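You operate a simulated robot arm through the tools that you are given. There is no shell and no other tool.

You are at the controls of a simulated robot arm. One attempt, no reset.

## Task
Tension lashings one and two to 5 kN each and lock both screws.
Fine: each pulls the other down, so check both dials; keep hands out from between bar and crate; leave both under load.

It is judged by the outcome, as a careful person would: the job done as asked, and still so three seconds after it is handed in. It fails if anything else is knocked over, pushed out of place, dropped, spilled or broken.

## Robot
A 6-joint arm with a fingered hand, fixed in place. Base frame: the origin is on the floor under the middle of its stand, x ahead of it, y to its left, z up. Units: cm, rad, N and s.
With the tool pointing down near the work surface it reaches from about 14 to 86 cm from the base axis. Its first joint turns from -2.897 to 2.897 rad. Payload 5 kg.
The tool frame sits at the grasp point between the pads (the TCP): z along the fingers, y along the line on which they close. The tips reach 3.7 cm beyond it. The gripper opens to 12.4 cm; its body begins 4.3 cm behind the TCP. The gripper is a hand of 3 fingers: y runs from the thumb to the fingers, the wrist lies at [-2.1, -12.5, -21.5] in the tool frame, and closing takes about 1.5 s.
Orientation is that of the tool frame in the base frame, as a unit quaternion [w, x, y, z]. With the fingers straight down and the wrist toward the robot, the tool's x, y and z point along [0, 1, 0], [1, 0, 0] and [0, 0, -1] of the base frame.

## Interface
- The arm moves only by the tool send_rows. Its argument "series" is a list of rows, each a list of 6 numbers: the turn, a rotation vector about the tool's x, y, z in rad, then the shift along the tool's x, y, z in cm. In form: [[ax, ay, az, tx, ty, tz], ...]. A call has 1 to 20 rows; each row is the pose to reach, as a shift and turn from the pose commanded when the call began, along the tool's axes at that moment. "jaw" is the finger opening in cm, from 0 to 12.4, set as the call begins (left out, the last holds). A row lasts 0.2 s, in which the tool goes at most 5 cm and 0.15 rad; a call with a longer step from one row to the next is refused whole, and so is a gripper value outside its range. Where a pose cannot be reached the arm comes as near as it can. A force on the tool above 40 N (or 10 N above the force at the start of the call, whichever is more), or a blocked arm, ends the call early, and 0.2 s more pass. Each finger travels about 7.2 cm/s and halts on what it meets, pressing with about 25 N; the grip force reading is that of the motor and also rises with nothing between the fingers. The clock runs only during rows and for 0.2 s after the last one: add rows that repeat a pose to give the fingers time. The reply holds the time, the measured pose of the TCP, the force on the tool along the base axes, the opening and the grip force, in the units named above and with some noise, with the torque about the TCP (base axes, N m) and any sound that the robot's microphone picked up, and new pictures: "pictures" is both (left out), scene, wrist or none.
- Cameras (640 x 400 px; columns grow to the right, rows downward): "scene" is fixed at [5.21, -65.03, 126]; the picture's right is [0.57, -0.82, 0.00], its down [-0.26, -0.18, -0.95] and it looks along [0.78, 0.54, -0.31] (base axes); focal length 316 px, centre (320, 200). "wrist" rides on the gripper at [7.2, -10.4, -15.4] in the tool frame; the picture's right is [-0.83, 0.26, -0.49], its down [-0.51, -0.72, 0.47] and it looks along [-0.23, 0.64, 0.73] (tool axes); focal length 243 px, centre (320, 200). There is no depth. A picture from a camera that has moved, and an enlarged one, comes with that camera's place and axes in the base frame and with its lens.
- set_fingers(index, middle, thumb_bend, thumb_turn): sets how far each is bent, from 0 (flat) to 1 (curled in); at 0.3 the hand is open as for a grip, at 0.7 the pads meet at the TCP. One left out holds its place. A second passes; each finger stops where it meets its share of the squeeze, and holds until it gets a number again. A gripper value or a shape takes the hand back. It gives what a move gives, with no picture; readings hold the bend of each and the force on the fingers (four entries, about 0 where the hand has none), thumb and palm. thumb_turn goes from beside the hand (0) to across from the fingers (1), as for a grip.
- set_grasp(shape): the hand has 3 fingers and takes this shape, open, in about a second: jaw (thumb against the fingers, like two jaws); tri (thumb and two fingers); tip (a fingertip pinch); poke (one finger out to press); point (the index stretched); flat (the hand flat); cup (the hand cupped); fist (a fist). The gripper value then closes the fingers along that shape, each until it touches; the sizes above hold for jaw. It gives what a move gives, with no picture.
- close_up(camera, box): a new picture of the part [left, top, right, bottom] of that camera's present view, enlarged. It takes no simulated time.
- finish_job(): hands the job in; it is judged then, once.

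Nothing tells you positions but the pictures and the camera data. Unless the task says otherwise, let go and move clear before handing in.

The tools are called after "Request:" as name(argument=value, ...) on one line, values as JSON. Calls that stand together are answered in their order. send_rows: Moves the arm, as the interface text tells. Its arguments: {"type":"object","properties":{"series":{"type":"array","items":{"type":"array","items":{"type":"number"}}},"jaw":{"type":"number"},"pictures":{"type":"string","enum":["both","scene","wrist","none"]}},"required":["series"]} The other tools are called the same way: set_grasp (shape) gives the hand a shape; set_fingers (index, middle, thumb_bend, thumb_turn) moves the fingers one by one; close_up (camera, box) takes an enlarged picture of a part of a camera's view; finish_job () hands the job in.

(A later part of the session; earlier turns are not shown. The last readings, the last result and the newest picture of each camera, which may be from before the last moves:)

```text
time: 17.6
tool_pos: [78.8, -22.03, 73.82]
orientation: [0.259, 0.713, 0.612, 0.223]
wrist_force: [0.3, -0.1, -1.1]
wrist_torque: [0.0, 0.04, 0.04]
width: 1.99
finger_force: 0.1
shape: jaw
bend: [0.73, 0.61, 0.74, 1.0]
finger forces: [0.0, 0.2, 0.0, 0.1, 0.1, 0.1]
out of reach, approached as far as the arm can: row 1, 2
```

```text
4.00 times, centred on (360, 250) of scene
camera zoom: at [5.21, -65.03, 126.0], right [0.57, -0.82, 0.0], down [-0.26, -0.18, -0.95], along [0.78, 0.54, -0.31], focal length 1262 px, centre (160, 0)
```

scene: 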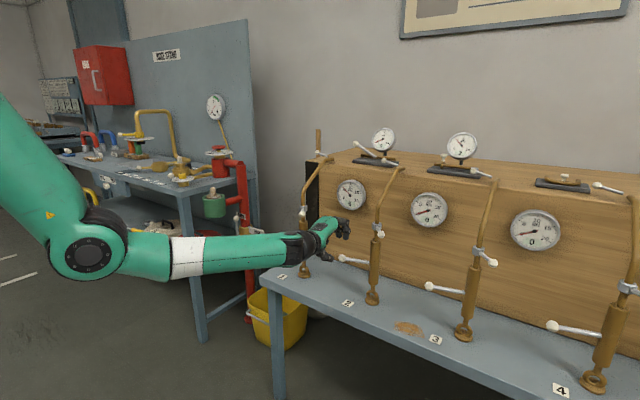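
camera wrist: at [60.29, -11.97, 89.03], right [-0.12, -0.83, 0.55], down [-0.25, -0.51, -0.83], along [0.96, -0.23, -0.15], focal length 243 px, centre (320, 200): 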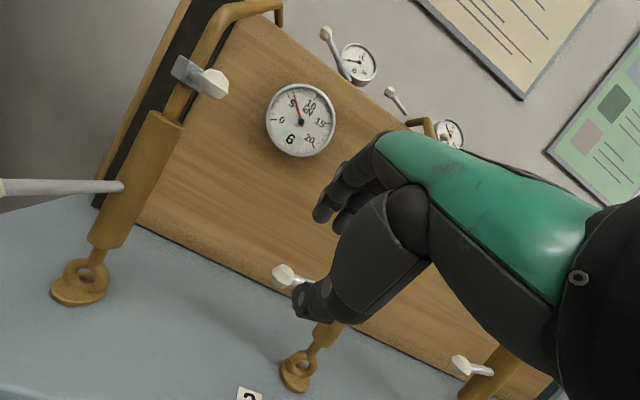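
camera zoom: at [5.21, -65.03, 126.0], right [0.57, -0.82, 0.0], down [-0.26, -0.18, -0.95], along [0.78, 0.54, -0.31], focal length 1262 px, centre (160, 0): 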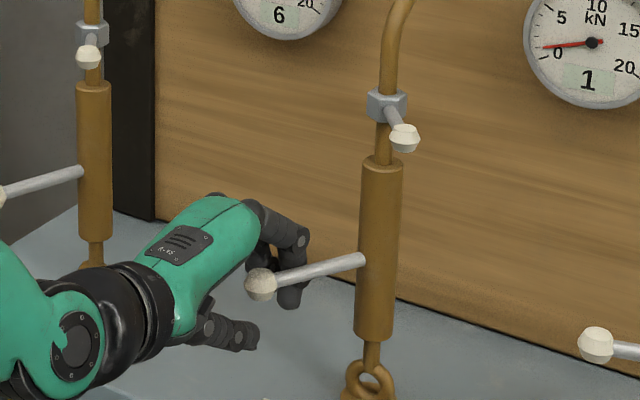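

Dial 2 has started to rise, to about 1 at a handle angle near 150°. The arm is struggling in this leaned-back posture and has sagged to z = 73.8. I'll steepen the hand by about 0.3 rad and raise it so the fingertips stay behind the rod in a reachable posture.

Request:
send_rows(series=[[0.1, 0, 0, 0.2, 0.8, -0.8], [0.2, 0, 0, 0.0, 1.4, -1.9], [0.3, 0, 0, -0.2, 1.9, -2.7], [0.3, 0, 0, -0.2, 1.9, -2.7]])

Request:
close_up(camera="scene", box=[330, 170, 490, 270])

Request:
close_up(camera="scene", box=[280, 200, 440, 300])

```text
time: 18.6
tool_pos: [82.0, -22.43, 73.43]
orientation: [0.15, 0.743, 0.639, 0.129]
wrist_force: [-0.3, 1.0, -0.4]
wrist_torque: [0.01, -0.09, -0.01]
width: 2.01
finger_force: 0.1
shape: jaw
bend: [0.73, 0.61, 0.74, 1.0]
finger forces: [0.1, 0.0, 0.0, 0.0, 0.1, 0.0]
out of reach, approached as far as the arm can: row 1, 2, 3, 4
camera wrist: at [67.68, -13.03, 83.55], right [-0.08, -0.83, 0.56], down [-0.55, -0.43, -0.71], along [0.83, -0.36, -0.42], focal length 243 px, centre (320, 200)
```

scene: 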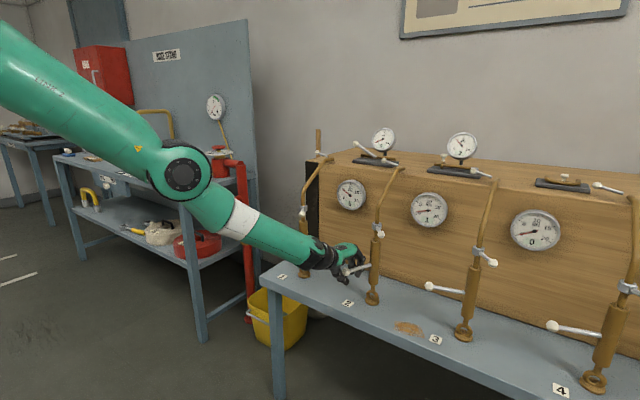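
wrist: 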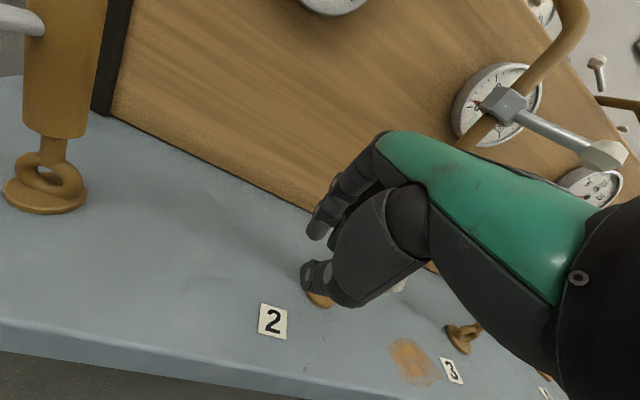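

```text
4.00 times, centred on (410, 220) of scene
camera zoom: at [5.21, -65.03, 126.0], right [0.57, -0.82, 0.0], down [-0.26, -0.18, -0.95], along [0.78, 0.54, -0.31], focal length 1262 px, centre (-40, 120)
```

zoom: 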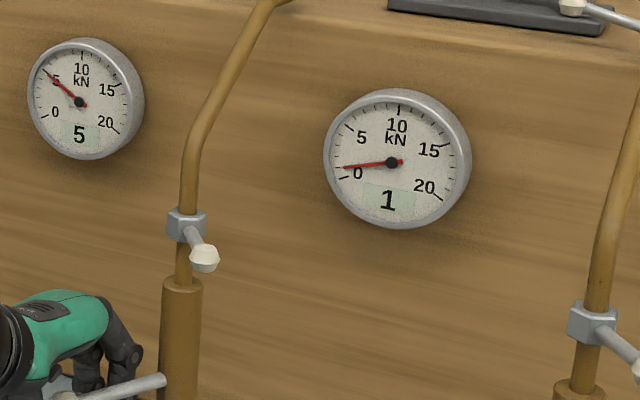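

```text
4.00 times, centred on (360, 250) of scene
camera zoom: at [5.21, -65.03, 126.0], right [0.57, -0.82, 0.0], down [-0.26, -0.18, -0.95], along [0.78, 0.54, -0.31], focal length 1262 px, centre (160, 0)
```

zoom: 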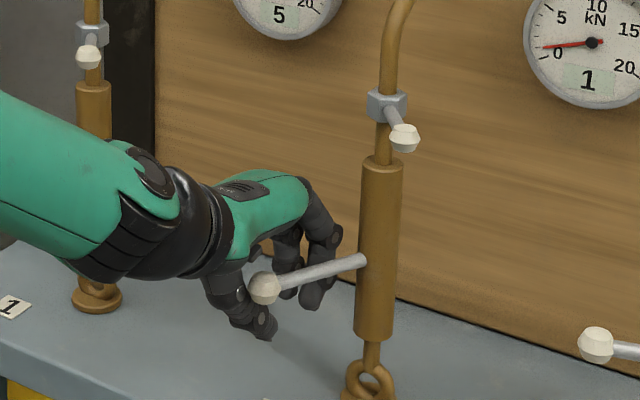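

The solver put the hand 3.5 cm further forward than I asked, so the wrist is near a limit in this configuration. Dials read about 5 and 1. I'll step the hand off handle 2 to the left (+y), lift it clear, and come back in with a cleaner wrist posture.

Request:
send_rows(series=[[0, 0, 0, 1.5, 0, 0], [0, 0, 0, 3.5, 0, 0], [0, 0, 0, 5, 0, -1.5]], pictures="scene")

Request:
close_up(camera="scene", box=[250, 170, 450, 295])

```text
time: 19.4
tool_pos: [78.89, -17.11, 78.61]
orientation: [0.148, 0.742, 0.64, 0.132]
wrist_force: [0.6, -0.5, -0.2]
wrist_torque: [0.03, 0.01, 0.02]
width: 1.96
finger_force: 0.1
shape: jaw
bend: [0.73, 0.61, 0.74, 1.0]
finger forces: [0.0, 0.1, 0.1, 0.0, 0.1, 0.1]
out of reach, approached as far as the arm can: row 1, 2
```

scene: 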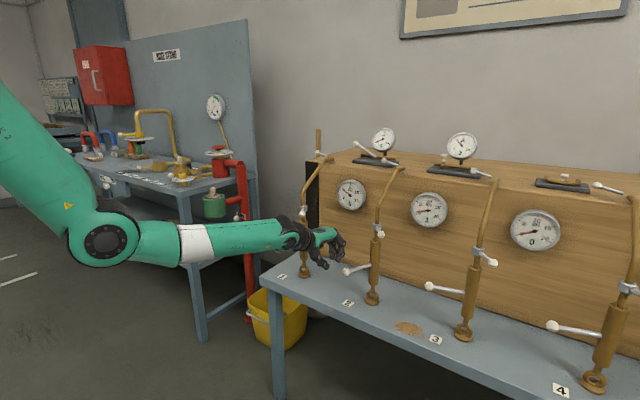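

```text
3.20 times, centred on (350, 232) of scene
camera zoom: at [5.21, -65.03, 126.0], right [0.57, -0.82, 0.0], down [-0.26, -0.18, -0.95], along [0.78, 0.54, -0.31], focal length 1010 px, centre (224, 96)
```

zoom: 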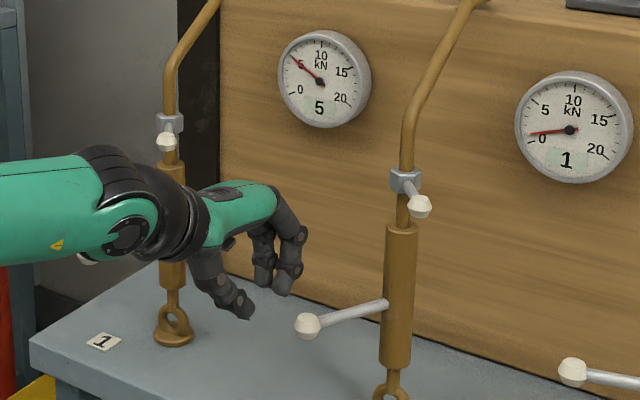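

The hand is clear of handle 2 at (78.9, -17.1, 78.6), and the dials read 5 and 1. I'll back off and up, and turn the hand to the arm's own azimuth and steeper, to find a posture that reaches well here.

Request:
send_rows(series=[[0.07, -0.026, 0.06, -0.6, -0.9, -2.9], [0.14, -0.052, 0.12, -1.3, -1.8, -5.8], [0.2, -0.078, 0.184, -1.88, -2.61, -8.7], [0.2, -0.078, 0.184, -1.88, -2.61, -8.7]])

```text
time: 20.4
tool_pos: [72.77, -18.06, 85.77]
orientation: [0.087, 0.814, 0.572, 0.049]
wrist_force: [0.3, -0.2, 0.9]
wrist_torque: [-0.01, -0.01, -0.02]
width: 2.0
finger_force: 0.2
shape: jaw
bend: [0.73, 0.61, 0.74, 1.0]
finger forces: [0.0, 0.0, 0.0, 0.0, 0.2, 0.1]
camera wrist: at [62.8, -6.51, 98.57], right [-0.13, -0.82, 0.55], down [-0.75, -0.28, -0.6], along [0.64, -0.49, -0.58], focal length 243 px, centre (320, 200)
```

scene: 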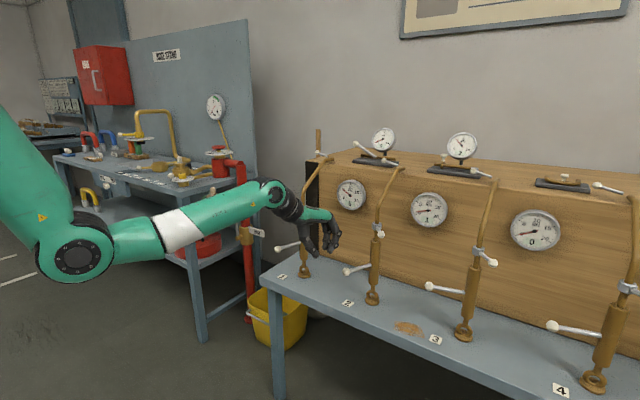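
wrist: 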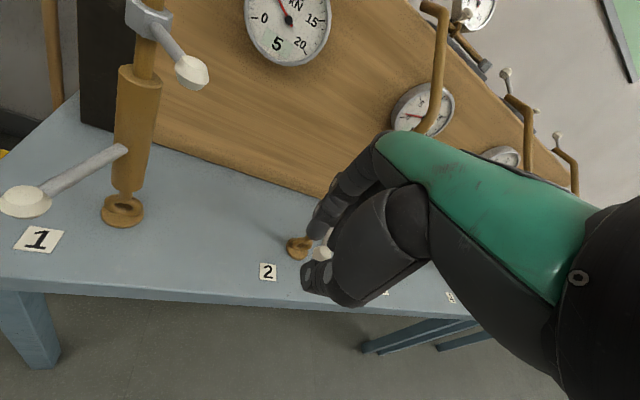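

This posture works: with the hand steeper, the wrist bends the way it can. I'll close the fingers into a compact peg and bring it down on the left side of handle 2, about 2 cm off the rod.

Request:
send_rows(series=[[0, 0, 0, 0.43, 4.6, 1.06], [0, 0, 0, 0.86, 9.27, 2.13], [0, 0, 0, 0.92, 8.7, 5], [0, 0, 0, 0.98, 8.2, 7.5], [0, 0, 0, 1.02, 7.71, 9.87], [0, 0, 0, 1.02, 7.71, 9.87]], jaw=0)

Request:
close_up(camera="scene", box=[280, 180, 440, 280])

Request:
close_up(camera="wrist", box=[250, 180, 442, 300])

```text
time: 21.8
tool_pos: [82.06, -20.63, 77.36]
orientation: [0.088, 0.814, 0.572, 0.049]
wrist_force: [0.1, 0.1, -0.7]
wrist_torque: [-0.03, 0.01, -0.01]
width: 0.0
finger_force: 25.4
shape: jaw
bend: [0.7, 0.7, 0.57, 1.0]
finger forces: [0.1, 0.0, 0.0, 0.0, 0.1, 0.0]
camera wrist: at [72.02, -9.15, 90.18], right [-0.13, -0.82, 0.55], down [-0.75, -0.28, -0.6], along [0.65, -0.49, -0.58], focal length 243 px, centre (320, 200)
```

scene: 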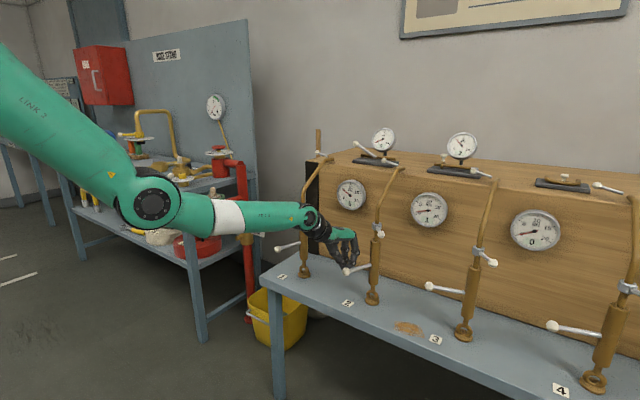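
wrist: 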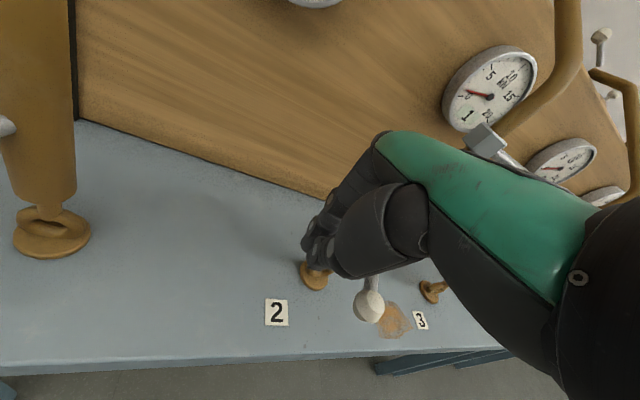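

```text
4.00 times, centred on (360, 230) of scene
camera zoom: at [5.21, -65.03, 126.0], right [0.57, -0.82, 0.0], down [-0.26, -0.18, -0.95], along [0.78, 0.54, -0.31], focal length 1262 px, centre (160, 80)
```

zoom: 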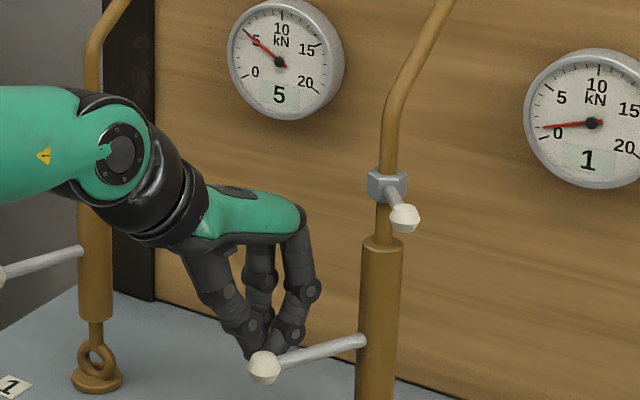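

```text
3.33 times, centred on (346, 240) of wrist
camera zoom: at [72.02, -9.15, 90.18], right [-0.13, -0.82, 0.55], down [-0.75, -0.28, -0.6], along [0.65, -0.49, -0.58], focal length 809 px, centre (233, 67)
```

zoom: 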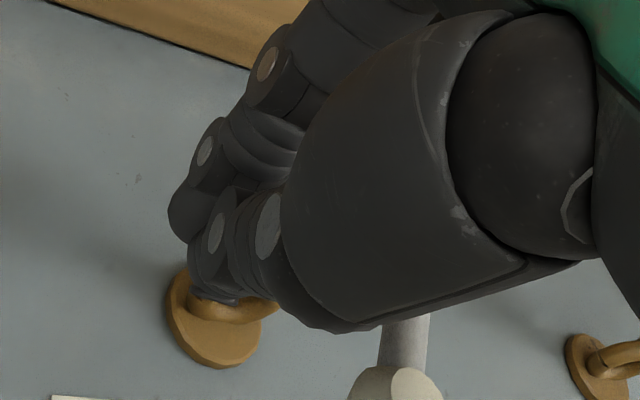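

The peg is in place left of handle 2 and the pose is fully reachable. I'll push the handle along its arc to about 154° and read both dials.

Request:
send_rows(series=[[0, 0, 0, -1.2, 0.03, 0.03], [0, 0, 0, -2.23, 0.06, 0.06], [0, 0, 0, -2.76, -0.19, 0.02], [0, 0, 0, -2.76, -0.19, 0.02]], pictures="none")

Request:
close_up(camera="scene", box=[330, 170, 490, 270])

Request:
close_up(camera="scene", box=[280, 200, 440, 300])

```text
time: 22.8
tool_pos: [80.87, -23.27, 77.45]
orientation: [0.087, 0.814, 0.573, 0.05]
wrist_force: [2.0, 2.2, 0.7]
wrist_torque: [0.0, -0.03, 0.06]
width: 0.0
finger_force: 24.6
shape: jaw
bend: [0.7, 0.7, 0.57, 1.0]
finger forces: [0.0, 2.0, 0.0, 0.0, 0.0, 0.0]
```

```text
4.00 times, centred on (410, 220) of scene
camera zoom: at [5.21, -65.03, 126.0], right [0.57, -0.82, 0.0], down [-0.26, -0.18, -0.95], along [0.78, 0.54, -0.31], focal length 1262 px, centre (-40, 120)
```

zoom: 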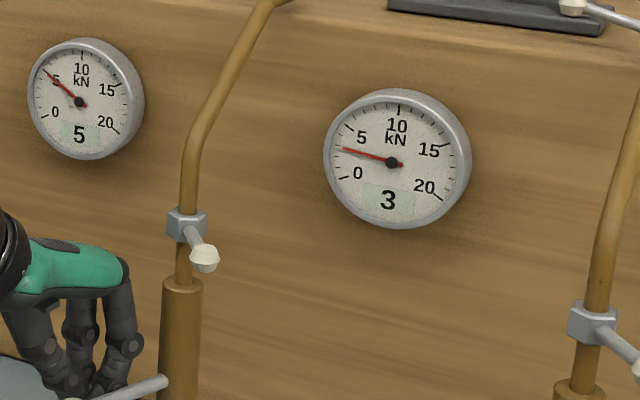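

```text
4.00 times, centred on (360, 250) of scene
camera zoom: at [5.21, -65.03, 126.0], right [0.57, -0.82, 0.0], down [-0.26, -0.18, -0.95], along [0.78, 0.54, -0.31], focal length 1262 px, centre (160, 0)
```

zoom: 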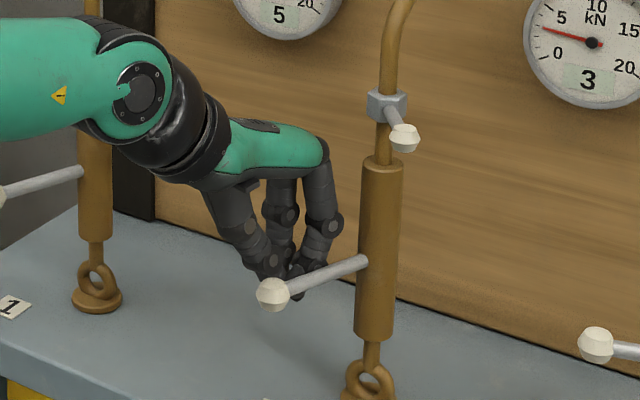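

Dial 2 is up to about 2.5 kN (display 3) and dial 1 has dropped to about 4.7. I'll nudge handle 2 about 5° more.

Request:
send_rows(series=[[0, 0, 0, -0.54, -0.23, -0.04], [0, 0, 0, -0.78, -0.3, -0.05], [0, 0, 0, -0.78, -0.3, -0.05]], pictures="none")

Request:
close_up(camera="scene", box=[330, 170, 490, 270])

Request:
close_up(camera="scene", box=[398, 185, 462, 225])

Request:
close_up(camera="scene", box=[320, 170, 384, 210])

```text
time: 23.6
tool_pos: [80.36, -23.71, 77.35]
orientation: [0.086, 0.814, 0.572, 0.05]
wrist_force: [1.7, 2.2, 0.3]
wrist_torque: [0.0, -0.02, 0.08]
width: 0.0
finger_force: 25.8
shape: jaw
bend: [0.7, 0.7, 0.57, 1.0]
finger forces: [0.1, 2.2, 0.0, 0.1, 0.0, 0.0]
```

```text
4.00 times, centred on (410, 220) of scene
camera zoom: at [5.21, -65.03, 126.0], right [0.57, -0.82, 0.0], down [-0.26, -0.18, -0.95], along [0.78, 0.54, -0.31], focal length 1262 px, centre (-40, 120)
```

zoom: 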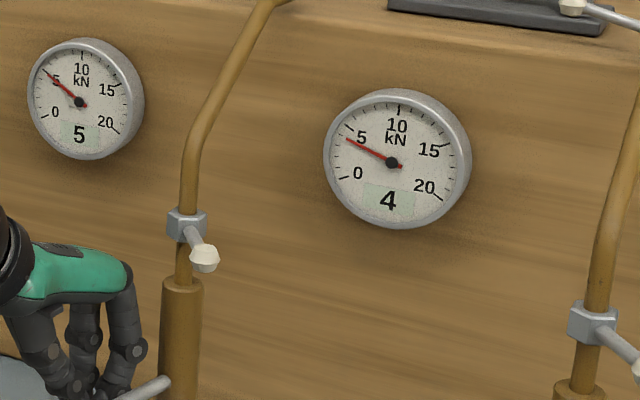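

```text
10.00 times, centred on (430, 205) of scene
camera zoom: at [5.21, -65.03, 126.0], right [0.57, -0.82, 0.0], down [-0.26, -0.18, -0.95], along [0.78, 0.54, -0.31], focal length 3155 px, centre (-780, 150)
```

zoom: 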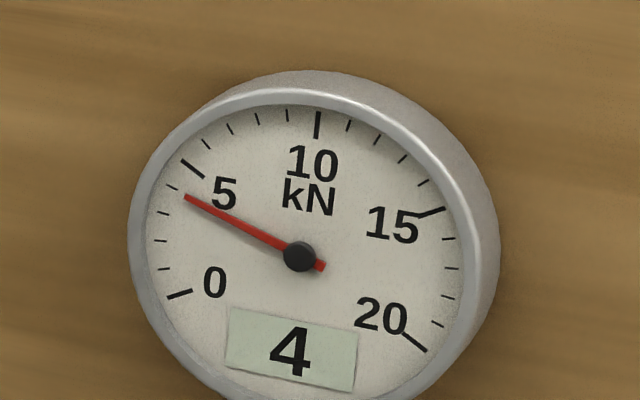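

```text
10.00 times, centred on (352, 190) of scene
camera zoom: at [5.21, -65.03, 126.0], right [0.57, -0.82, 0.0], down [-0.26, -0.18, -0.95], along [0.78, 0.54, -0.31], focal length 3155 px, centre (0, 300)
```

zoom: 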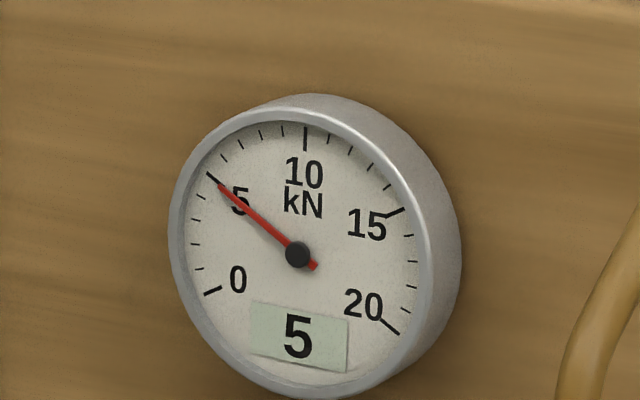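

Dial 1 is at about 4.9 and dial 2 at about 3.8. I'll give handle 2 one more equal nudge to bring it to about 5.

Request:
send_rows(series=[[0, 0, 0, -0.4, -0.11, -0.01], [0, 0, 0, -0.76, -0.21, -0.03], [0, 0, 0, -0.76, -0.21, -0.03]], pictures="none")

Request:
close_up(camera="scene", box=[398, 185, 462, 225])

Request:
close_up(camera="scene", box=[320, 170, 384, 210])

```text
time: 24.4
tool_pos: [79.79, -24.42, 77.29]
orientation: [0.088, 0.814, 0.572, 0.05]
wrist_force: [2.2, 1.1, 0.2]
wrist_torque: [0.02, 0.0, 0.1]
width: 0.0
finger_force: 25.2
shape: jaw
bend: [0.7, 0.7, 0.57, 1.0]
finger forces: [0.0, 1.9, 0.1, 0.0, 0.0, 0.0]
```

```text
10.00 times, centred on (430, 205) of scene
camera zoom: at [5.21, -65.03, 126.0], right [0.57, -0.82, 0.0], down [-0.26, -0.18, -0.95], along [0.78, 0.54, -0.31], focal length 3155 px, centre (-780, 150)
```

zoom: 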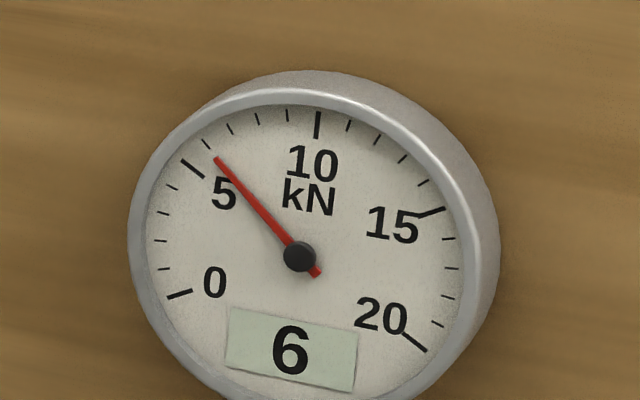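

```text
10.00 times, centred on (352, 190) of scene
camera zoom: at [5.21, -65.03, 126.0], right [0.57, -0.82, 0.0], down [-0.26, -0.18, -0.95], along [0.78, 0.54, -0.31], focal length 3155 px, centre (0, 300)
```

zoom: 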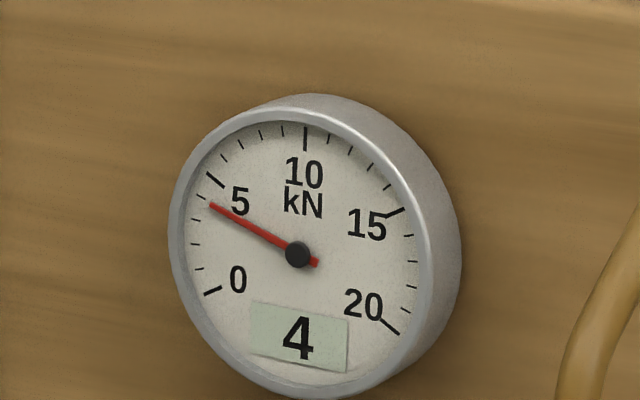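

Dial 2 is now about 5.8 and dial 1 about 3.9, so there's strong coupling. Bringing 1 up should pull 2 back down. I'll move off handle 2 to the left, up and back, then go to handle 1 turning the hand to yaw 0.

Request:
send_rows(series=[[0, 0, 0, 2.5, 0, 0], [0, 0, 0, 1.94, -1.05, -3.82], [0, 0, 0, 1.0, -4.41, -7.03], [0, 0, 0, 1.38, -8.03, -9.81], [0, 0.014, -0.069, 5.43, -10.18, -10.83], [-0.002, 0.028, -0.137, 9.94, -11.76, -11.24], [-0.003, 0.042, -0.206, 14.45, -13.35, -11.65], [-0.005, 0.055, -0.274, 18.96, -14.93, -12.06], [-0.007, 0.069, -0.343, 23.48, -16.52, -12.47], [-0.007, 0.069, -0.343, 26.67, -17.64, -12.76], [-0.007, 0.069, -0.343, 26.67, -17.64, -12.76]])

Request:
close_up(camera="scene", box=[398, 185, 462, 225])

Request:
close_up(camera="scene", box=[320, 170, 384, 210])

Request:
close_up(camera="scene", box=[250, 190, 410, 290])

```text
time: 26.8
tool_pos: [70.45, 7.73, 85.97]
orientation: [0.078, 0.702, 0.705, 0.064]
wrist_force: [0.1, 0.0, 0.4]
wrist_torque: [0.03, -0.01, 0.0]
width: 0.01
finger_force: 25.2
shape: jaw
bend: [0.7, 0.7, 0.57, 1.0]
finger forces: [0.1, 0.0, 0.0, 0.0, 0.0, 0.0]
camera wrist: at [57.06, 15.08, 98.81], right [0.16, -0.82, 0.55], down [-0.61, -0.52, -0.6], along [0.77, -0.24, -0.58], focal length 243 px, centre (320, 200)
```

scene: 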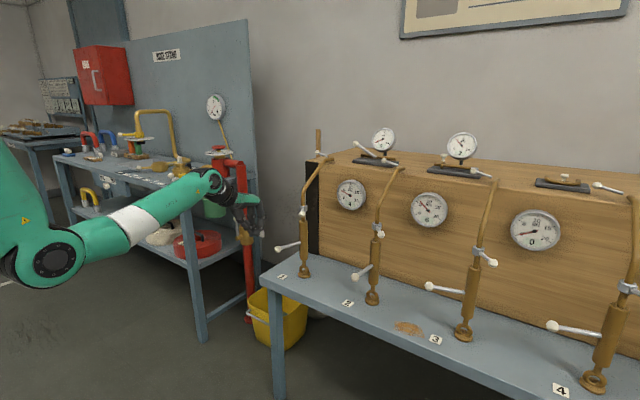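
wrist: 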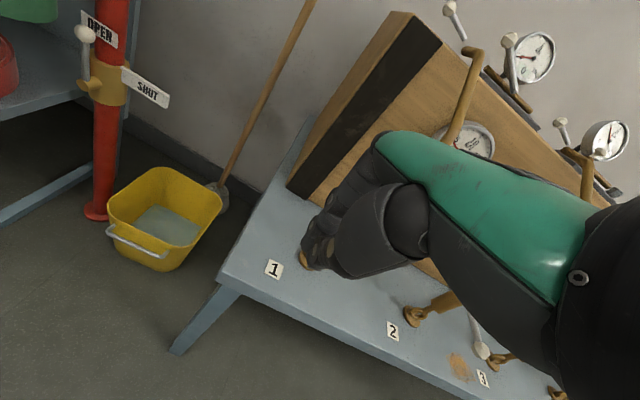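

```text
10.00 times, centred on (430, 205) of scene
camera zoom: at [5.21, -65.03, 126.0], right [0.57, -0.82, 0.0], down [-0.26, -0.18, -0.95], along [0.78, 0.54, -0.31], focal length 3155 px, centre (-780, 150)
```

zoom: 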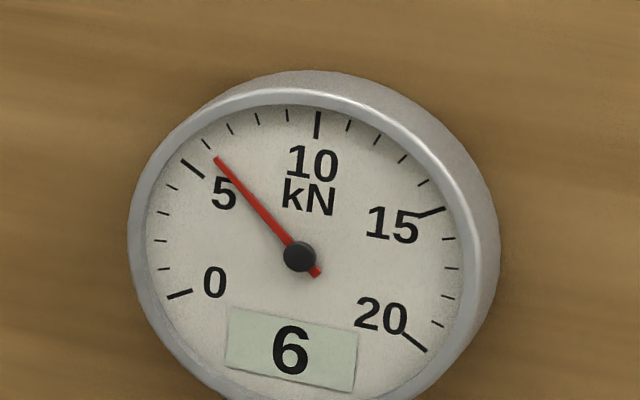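

```text
10.00 times, centred on (352, 190) of scene
camera zoom: at [5.21, -65.03, 126.0], right [0.57, -0.82, 0.0], down [-0.26, -0.18, -0.95], along [0.78, 0.54, -0.31], focal length 3155 px, centre (0, 300)
```

zoom: 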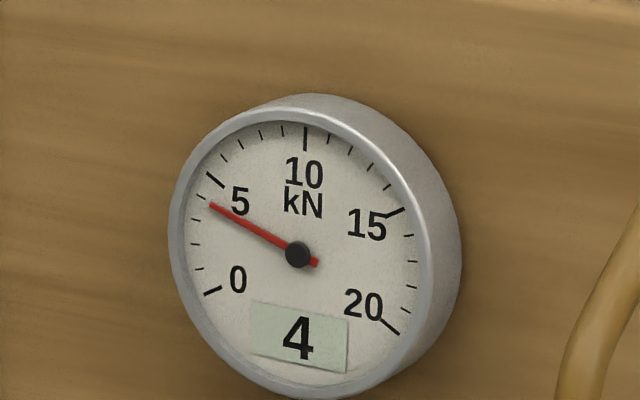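

```text
4.00 times, centred on (330, 240) of scene
camera zoom: at [5.21, -65.03, 126.0], right [0.57, -0.82, 0.0], down [-0.26, -0.18, -0.95], along [0.78, 0.54, -0.31], focal length 1262 px, centre (280, 40)
```

zoom: 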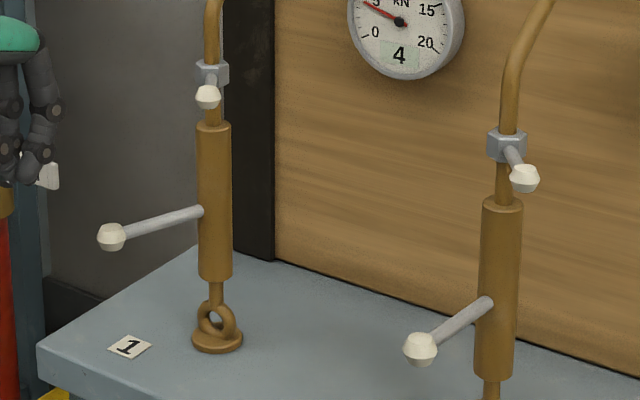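

Both lashings hold unattended, 1 at about 3.9 and 2 at about 5.8. Next I'll set the closed peg down on the left side of handle 1, which is at about 160°.

Request:
send_rows(series=[[0, 0, 0, -0.2, 4.7, 0.96], [0, 0, 0, -0.4, 9.11, 2.37], [0, 0, 0, -0.47, 9.93, 6.12], [0, 0, 0, -0.38, 9.02, 10.6], [0, 0, 0, -0.38, 9.02, 10.6]], pictures="wrist")

Request:
close_up(camera="scene", box=[230, 170, 390, 270])

```text
time: 28.0
tool_pos: [81.21, 7.24, 77.43]
orientation: [0.078, 0.702, 0.705, 0.064]
wrist_force: [0.7, -0.6, -0.7]
wrist_torque: [0.0, 0.02, 0.01]
width: 0.03
finger_force: 25.0
shape: jaw
bend: [0.7, 0.7, 0.57, 1.0]
finger forces: [0.0, 0.0, 0.1, 0.0, 0.1, 0.0]
camera wrist: at [67.81, 14.59, 90.21], right [0.16, -0.82, 0.55], down [-0.61, -0.52, -0.6], along [0.78, -0.24, -0.58], focal length 243 px, centre (320, 200)
```

wrist: 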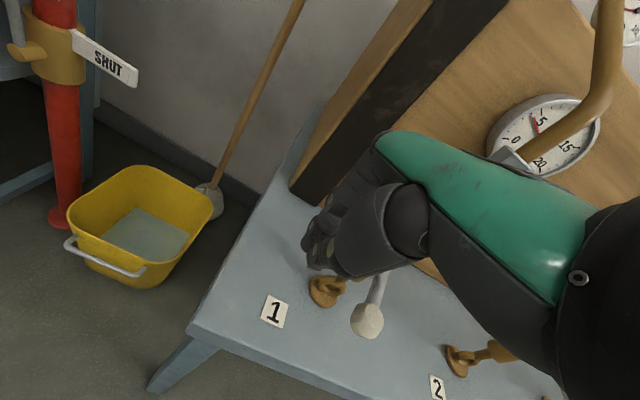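

```text
4.00 times, centred on (310, 220) of scene
camera zoom: at [5.21, -65.03, 126.0], right [0.57, -0.82, 0.0], down [-0.26, -0.18, -0.95], along [0.78, 0.54, -0.31], focal length 1262 px, centre (360, 120)
```

zoom: 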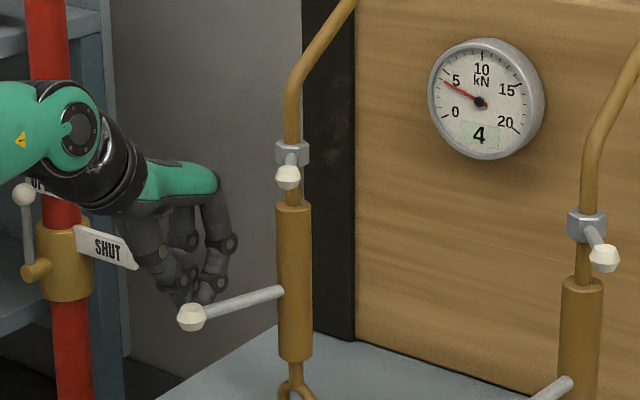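

The peg is about 2 cm left of handle 1. I'll close in until it just touches, and check.

Request:
send_rows(series=[[0, 0, 0, -1.0, -0.36, -0.05], [0, 0, 0, -2.07, -0.75, -0.11], [0, 0, 0, -2.07, -0.75, -0.11]], pictures="none")

Request:
close_up(camera="scene", box=[320, 170, 384, 210])

Request:
close_up(camera="scene", box=[230, 170, 390, 270])

```text
time: 28.8
tool_pos: [80.39, 5.04, 77.45]
orientation: [0.078, 0.702, 0.705, 0.064]
wrist_force: [-0.7, 0.1, 0.5]
wrist_torque: [-0.01, 0.02, -0.01]
width: 0.0
finger_force: 24.9
shape: jaw
bend: [0.7, 0.7, 0.57, 1.0]
finger forces: [0.0, 0.0, 0.0, 0.1, 0.0, 0.0]
```

```text
10.00 times, centred on (352, 190) of scene
camera zoom: at [5.21, -65.03, 126.0], right [0.57, -0.82, 0.0], down [-0.26, -0.18, -0.95], along [0.78, 0.54, -0.31], focal length 3155 px, centre (0, 300)
```

zoom: 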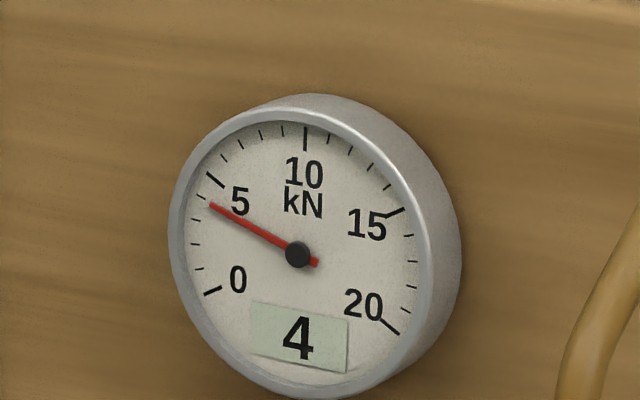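

```text
4.00 times, centred on (310, 220) of scene
camera zoom: at [5.21, -65.03, 126.0], right [0.57, -0.82, 0.0], down [-0.26, -0.18, -0.95], along [0.78, 0.54, -0.31], focal length 1262 px, centre (360, 120)
```

zoom: 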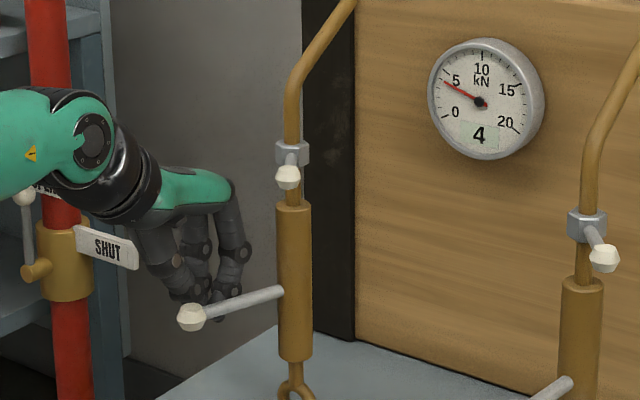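

It isn't touching yet, with no force and the dial unchanged. I'll close in with half-centimetre nudges.

Request:
send_rows(series=[[0, 0, 0, -0.47, -0.17, -0.03], [0, 0, 0, -0.94, -0.34, -0.05]], pictures="none")

Request:
close_up(camera="scene", box=[320, 170, 384, 210])

```text
time: 29.4
tool_pos: [80.17, 4.11, 77.21]
orientation: [0.078, 0.702, 0.705, 0.063]
wrist_force: [0.2, 0.6, -0.2]
wrist_torque: [0.01, -0.01, 0.0]
width: 0.0
finger_force: 25.3
shape: jaw
bend: [0.7, 0.7, 0.57, 1.0]
finger forces: [0.0, 0.5, 0.0, 0.0, 0.0, 0.0]
```

```text
10.00 times, centred on (352, 190) of scene
camera zoom: at [5.21, -65.03, 126.0], right [0.57, -0.82, 0.0], down [-0.26, -0.18, -0.95], along [0.78, 0.54, -0.31], focal length 3155 px, centre (0, 300)
```

zoom: 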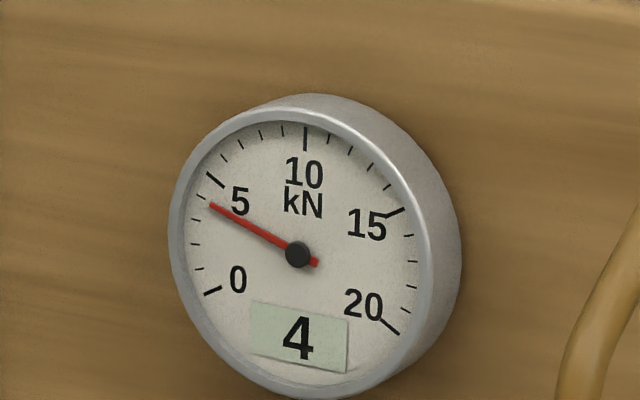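

Contact is just made, with 0.5 N on the finger. I'll push handle 1 half a centimetre further.

Request:
send_rows(series=[[0, 0, 0, -0.25, -0.08, -0.01], [0, 0, 0, -0.5, -0.16, -0.02], [0, 0, 0, -0.5, -0.16, -0.02]], pictures="none")

Request:
close_up(camera="scene", box=[320, 170, 384, 210])

Request:
close_up(camera="scene", box=[398, 185, 462, 225])

```text
time: 30.2
tool_pos: [80.05, 3.72, 77.25]
orientation: [0.078, 0.702, 0.705, 0.064]
wrist_force: [-0.5, 3.3, -0.6]
wrist_torque: [0.1, -0.01, 0.07]
width: 0.0
finger_force: 25.3
shape: jaw
bend: [0.7, 0.7, 0.57, 1.0]
finger forces: [0.1, 2.5, 0.1, 0.0, 0.1, 0.1]
```

```text
10.00 times, centred on (352, 190) of scene
camera zoom: at [5.21, -65.03, 126.0], right [0.57, -0.82, 0.0], down [-0.26, -0.18, -0.95], along [0.78, 0.54, -0.31], focal length 3155 px, centre (0, 300)
```

zoom: 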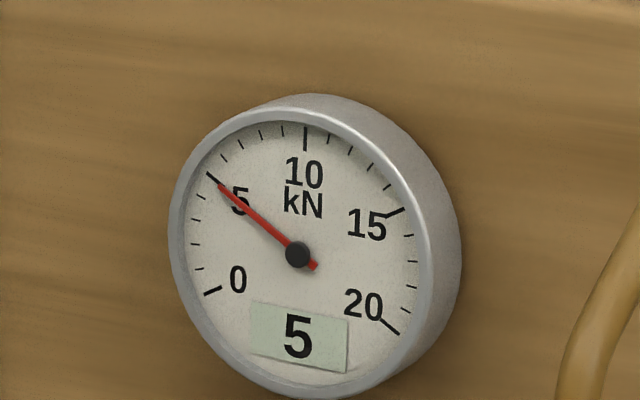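

```text
10.00 times, centred on (430, 205) of scene
camera zoom: at [5.21, -65.03, 126.0], right [0.57, -0.82, 0.0], down [-0.26, -0.18, -0.95], along [0.78, 0.54, -0.31], focal length 3155 px, centre (-780, 150)
```

zoom: 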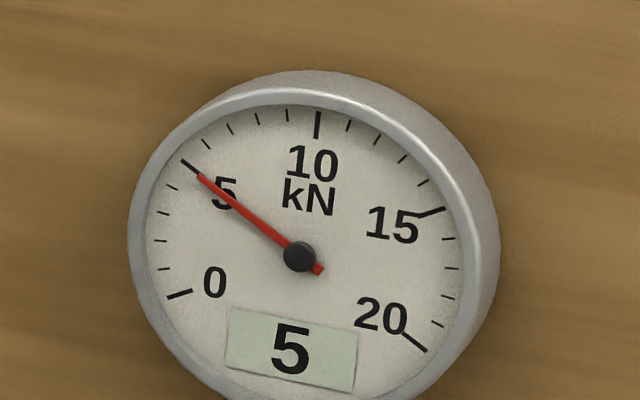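

Both needles now sit on the 5 kN tick. Next come the locks. I'll step off handle 1 to the left, then up in front of the lock-nut handle on screw 1, and look at it closely.

Request:
send_rows(series=[[0, 0, 0, 1.5, 0, 0], [0, 0, 0, 2.8, 0, 0], [0, 0, 0, 2.75, -2.32, -3.6], [0, 0, 0, 2.66, -2.4, -8.2], [0, 0, 0, -0.21, -1.72, -11.58], [0, 0, 0, -2.0, -1.5, -12.4], [0, 0, 0, -2.0, -1.5, -12.4]])

Request:
close_up(camera="scene", box=[260, 160, 420, 260])

Request:
close_up(camera="scene", box=[360, 180, 520, 280])

```text
time: 31.8
tool_pos: [76.16, 1.86, 89.11]
orientation: [0.077, 0.701, 0.706, 0.064]
wrist_force: [-0.3, -0.4, -0.1]
wrist_torque: [0.0, 0.02, -0.01]
width: 0.01
finger_force: 24.7
shape: jaw
bend: [0.7, 0.7, 0.57, 1.0]
finger forces: [0.0, 0.0, 0.1, 0.1, 0.0, 0.1]
camera wrist: at [62.78, 9.26, 101.98], right [0.16, -0.82, 0.55], down [-0.61, -0.52, -0.6], along [0.77, -0.24, -0.58], focal length 243 px, centre (320, 200)
```

scene: 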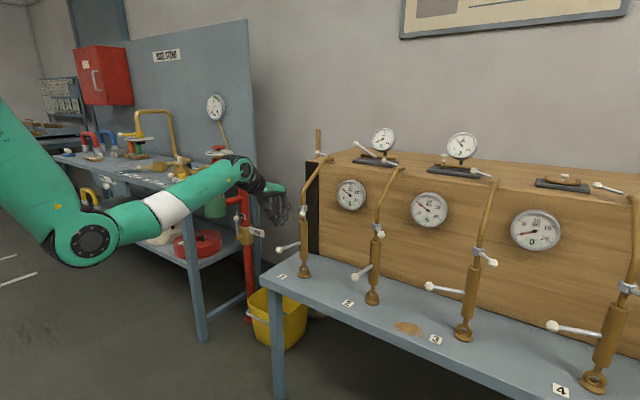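
wrist: 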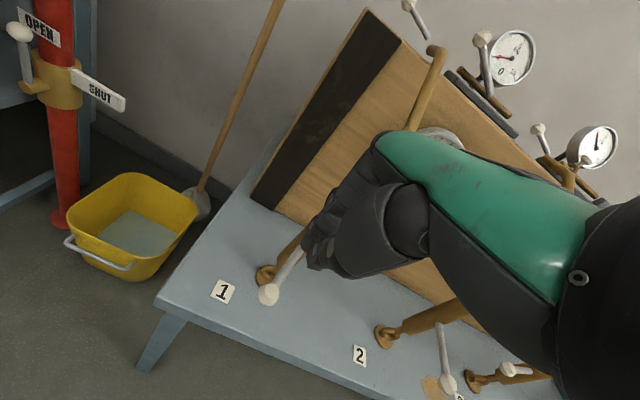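

```text
4.00 times, centred on (340, 210) of scene
camera zoom: at [5.21, -65.03, 126.0], right [0.57, -0.82, 0.0], down [-0.26, -0.18, -0.95], along [0.78, 0.54, -0.31], focal length 1262 px, centre (240, 160)
```

zoom: 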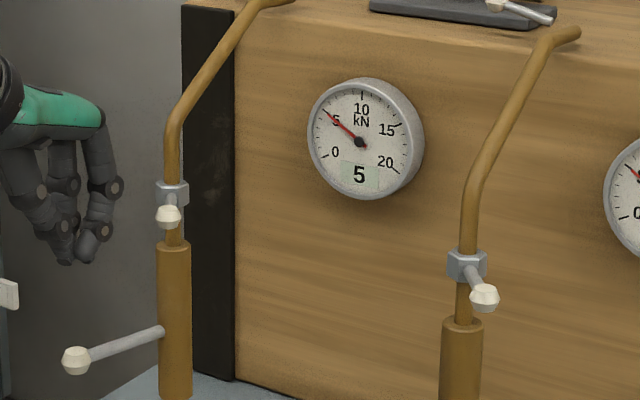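

```text
4.00 times, centred on (440, 230) of scene
camera zoom: at [5.21, -65.03, 126.0], right [0.57, -0.82, 0.0], down [-0.26, -0.18, -0.95], along [0.78, 0.54, -0.31], focal length 1262 px, centre (-160, 80)
```

zoom: 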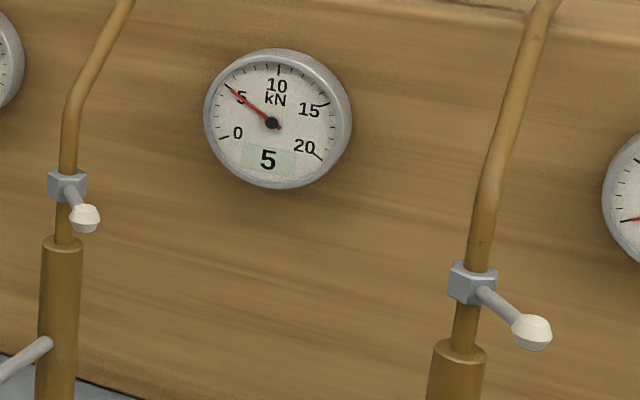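

Both dials read 5 with no hand on the handles. I'll now test lock 1: approach its knob from the left front and push it lightly to learn which way it moves.

Request:
send_rows(series=[[0, 0, 0, -2.67, 1.85, 0.13], [0, 0, 0, -4.17, 2.92, 0.38], [0, 0, 0, -4.67, 3.21, 0.45]], pictures="none")

Request:
close_up(camera="scene", box=[250, 170, 378, 250])

Request:
close_up(camera="wrist", box=[250, 150, 442, 270])

```text
time: 32.5
tool_pos: [79.03, -1.47, 89.45]
orientation: [0.073, 0.698, 0.709, 0.066]
wrist_force: [-7.3, 13.9, 2.6]
wrist_torque: [-0.07, -0.05, 0.17]
width: 0.01
finger_force: 25.2
shape: jaw
bend: [0.7, 0.7, 0.57, 1.0]
finger forces: [0.1, 15.0, 0.0, 0.0, 0.0, 0.0]
stopped in row 3: the force on the tool passed its limit at 46 N (the readings are from after the stop); the commanded pose is now the measured one
```

```text
5.00 times, centred on (314, 210) of scene
camera zoom: at [5.21, -65.03, 126.0], right [0.57, -0.82, 0.0], down [-0.26, -0.18, -0.95], along [0.78, 0.54, -0.31], focal length 1577 px, centre (350, 150)
```

zoom: 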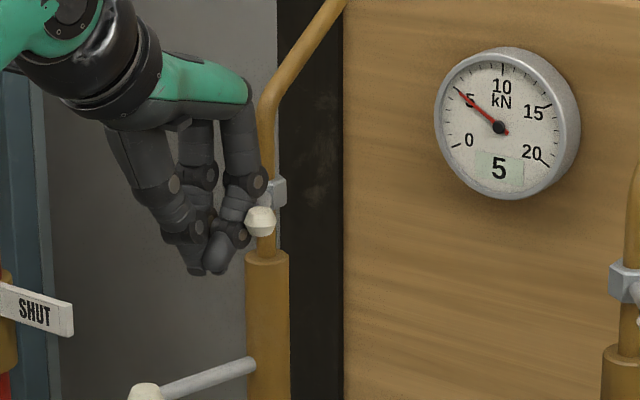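

```text
3.33 times, centred on (346, 210) of wrist
camera zoom: at [65.63, 5.56, 102.35], right [0.17, -0.82, 0.54], down [-0.61, -0.52, -0.6], along [0.78, -0.23, -0.59], focal length 809 px, centre (233, 167)
```

zoom: 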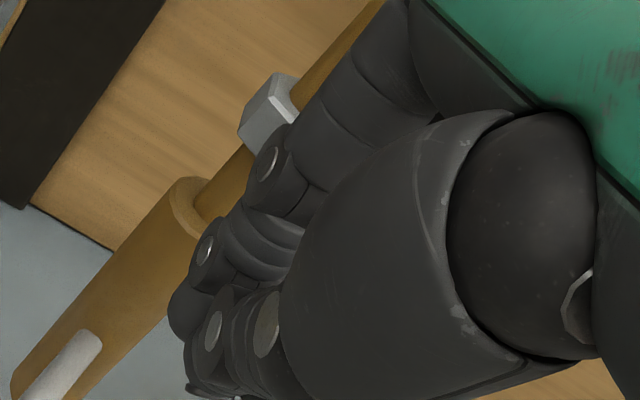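

Pushing lock 1 that way (counter-clockwise from above) hit a hard stop straight away. So it must lock clockwise, which also fits a lock nut running down onto the body. I'll back off, go around in front, and come up on the right side of lock knob 1.

Request:
send_rows(series=[[0, 0, 0, 2.02, -1.44, -0.31], [0, 0, 0, 1.58, -5.8, -1.48], [0, 0, 0, -2.9, -7.34, -1.74], [0, 0, 0, -7.55, -7.42, -1.7], [0, 0, 0, -8.45, -3.52, -0.91], [0, 0, 0, -8.51, 0.9, -0.03], [0, 0, 0, -8.56, 4.13, 0.62], [0, 0, 0, -8.56, 4.13, 0.62]], pictures="wrist")

Request:
close_up(camera="scene", box=[250, 160, 410, 260])

Request:
close_up(camera="scene", box=[360, 170, 520, 270])

```text
time: 34.3
tool_pos: [83.38, -10.46, 89.92]
orientation: [0.073, 0.699, 0.708, 0.066]
wrist_force: [-0.4, -0.1, 0.1]
wrist_torque: [-0.01, 0.0, 0.0]
width: 0.0
finger_force: 24.9
shape: jaw
bend: [0.7, 0.7, 0.57, 1.0]
finger forces: [0.0, 0.0, 0.0, 0.0, 0.1, 0.0]
camera wrist: at [70.01, -3.3, 102.77], right [0.17, -0.82, 0.54], down [-0.61, -0.52, -0.6], along [0.78, -0.23, -0.59], focal length 243 px, centre (320, 200)
```

wrist: 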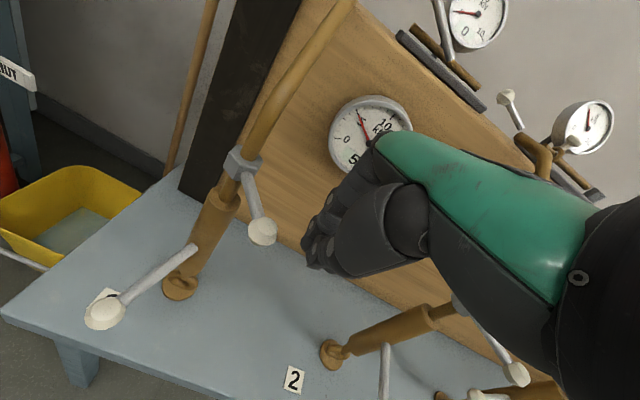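

```text
4.00 times, centred on (330, 210) of scene
camera zoom: at [5.21, -65.03, 126.0], right [0.57, -0.82, 0.0], down [-0.26, -0.18, -0.95], along [0.78, 0.54, -0.31], focal length 1262 px, centre (280, 160)
```

zoom: 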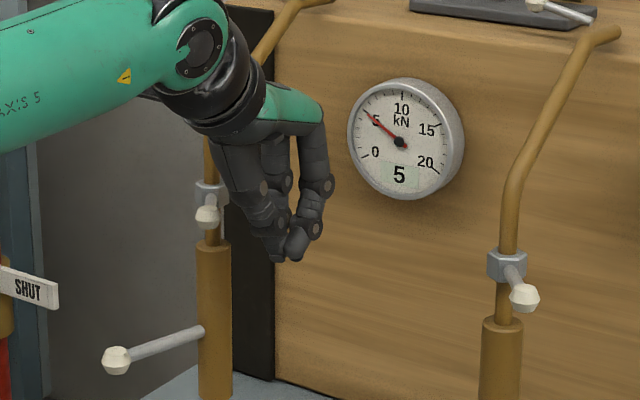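

```text
4.00 times, centred on (440, 220) of scene
camera zoom: at [5.21, -65.03, 126.0], right [0.57, -0.82, 0.0], down [-0.26, -0.18, -0.95], along [0.78, 0.54, -0.31], focal length 1262 px, centre (-160, 120)
```

zoom: 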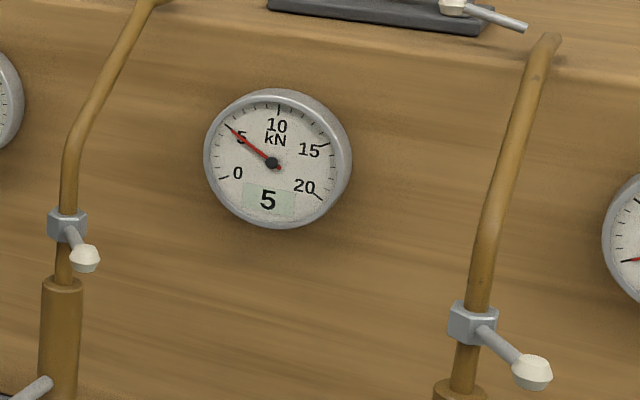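

The peg is right of lock knob 1 at (83.4, -10.5, 89.9). I'll push the knob clockwise, first about 10°.

Request:
send_rows(series=[[0, 0, 0, 1.2, -0.02, 0.2], [0, 0, 0, 2.1, -0.04, 0.37], [0, 0, 0, 2.98, -1.3, 0.11]], pictures="none")

Request:
close_up(camera="scene", box=[250, 160, 410, 260])

Request:
close_up(camera="wrist", box=[192, 130, 448, 290])

```text
time: 35.1
tool_pos: [82.15, -7.22, 89.43]
orientation: [0.074, 0.699, 0.708, 0.066]
wrist_force: [0.3, -0.3, -0.1]
wrist_torque: [0.0, 0.0, 0.03]
width: 0.0
finger_force: 25.0
shape: jaw
bend: [0.7, 0.7, 0.57, 1.0]
finger forces: [0.0, 0.0, 0.1, 0.0, 0.7, 0.0]
```

```text
4.00 times, centred on (330, 210) of scene
camera zoom: at [5.21, -65.03, 126.0], right [0.57, -0.82, 0.0], down [-0.26, -0.18, -0.95], along [0.78, 0.54, -0.31], focal length 1262 px, centre (280, 160)
```

zoom: 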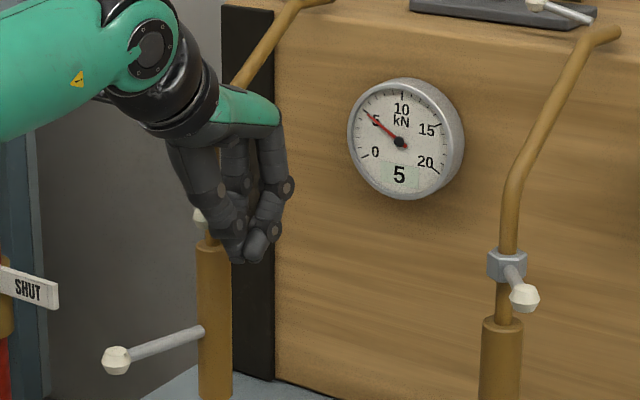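

```text
2.50 times, centred on (320, 210) of wrist
camera zoom: at [68.72, -0.15, 102.34], right [0.17, -0.82, 0.54], down [-0.61, -0.52, -0.6], along [0.77, -0.23, -0.59], focal length 606 px, centre (320, 175)
```

zoom: 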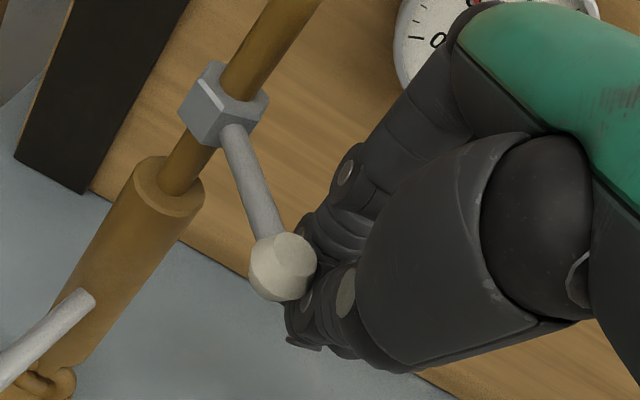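

Lock knob 1 is moving clockwise under a light touch. I'll continue around its arc to about 175°.

Request:
send_rows(series=[[0, 0, 0, 0.74, -1.11, -0.23], [0, 0, 0, 1.3, -1.5, -0.32], [0, 0, 0, 1.85, -1.88, -0.4], [0, 0, 0, 2.5, -2.2, -0.47], [0, 0, 0, 3.1, -2.54, -0.54]], pictures="none")

Request:
close_up(camera="scene", box=[250, 160, 410, 260])

Request:
close_up(camera="wrist", box=[192, 130, 448, 290])

```text
time: 36.3
tool_pos: [79.34, -4.27, 89.41]
orientation: [0.073, 0.699, 0.708, 0.066]
wrist_force: [0.7, -1.1, -0.1]
wrist_torque: [0.01, 0.02, -0.04]
width: 0.0
finger_force: 24.6
shape: jaw
bend: [0.7, 0.7, 0.57, 1.0]
finger forces: [0.8, 0.0, 0.0, 0.0, 0.0, 0.0]
```

```text
4.00 times, centred on (330, 210) of scene
camera zoom: at [5.21, -65.03, 126.0], right [0.57, -0.82, 0.0], down [-0.26, -0.18, -0.95], along [0.78, 0.54, -0.31], focal length 1262 px, centre (280, 160)
```

zoom: 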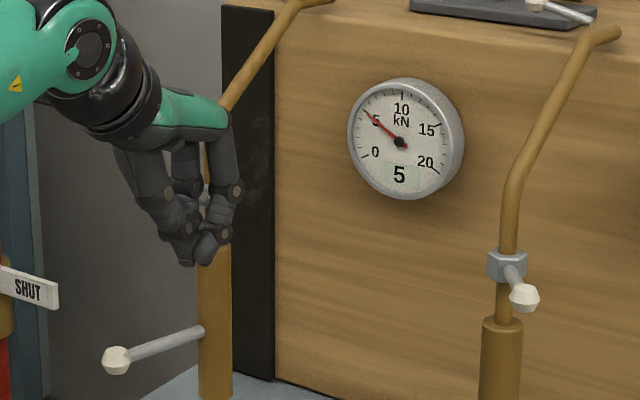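

```text
2.50 times, centred on (320, 210) of wrist
camera zoom: at [66.01, 2.9, 102.25], right [0.17, -0.82, 0.54], down [-0.61, -0.52, -0.6], along [0.77, -0.23, -0.59], focal length 606 px, centre (320, 175)
```

zoom: 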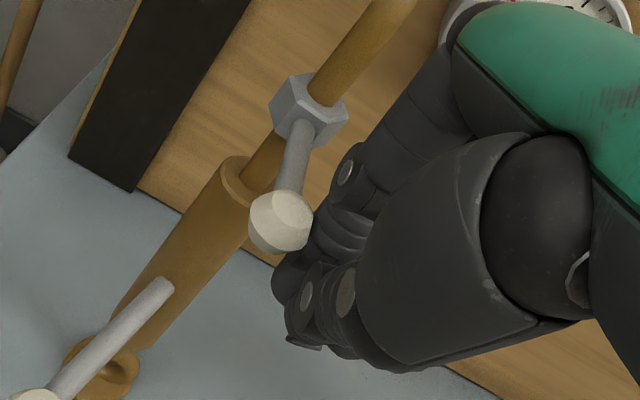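

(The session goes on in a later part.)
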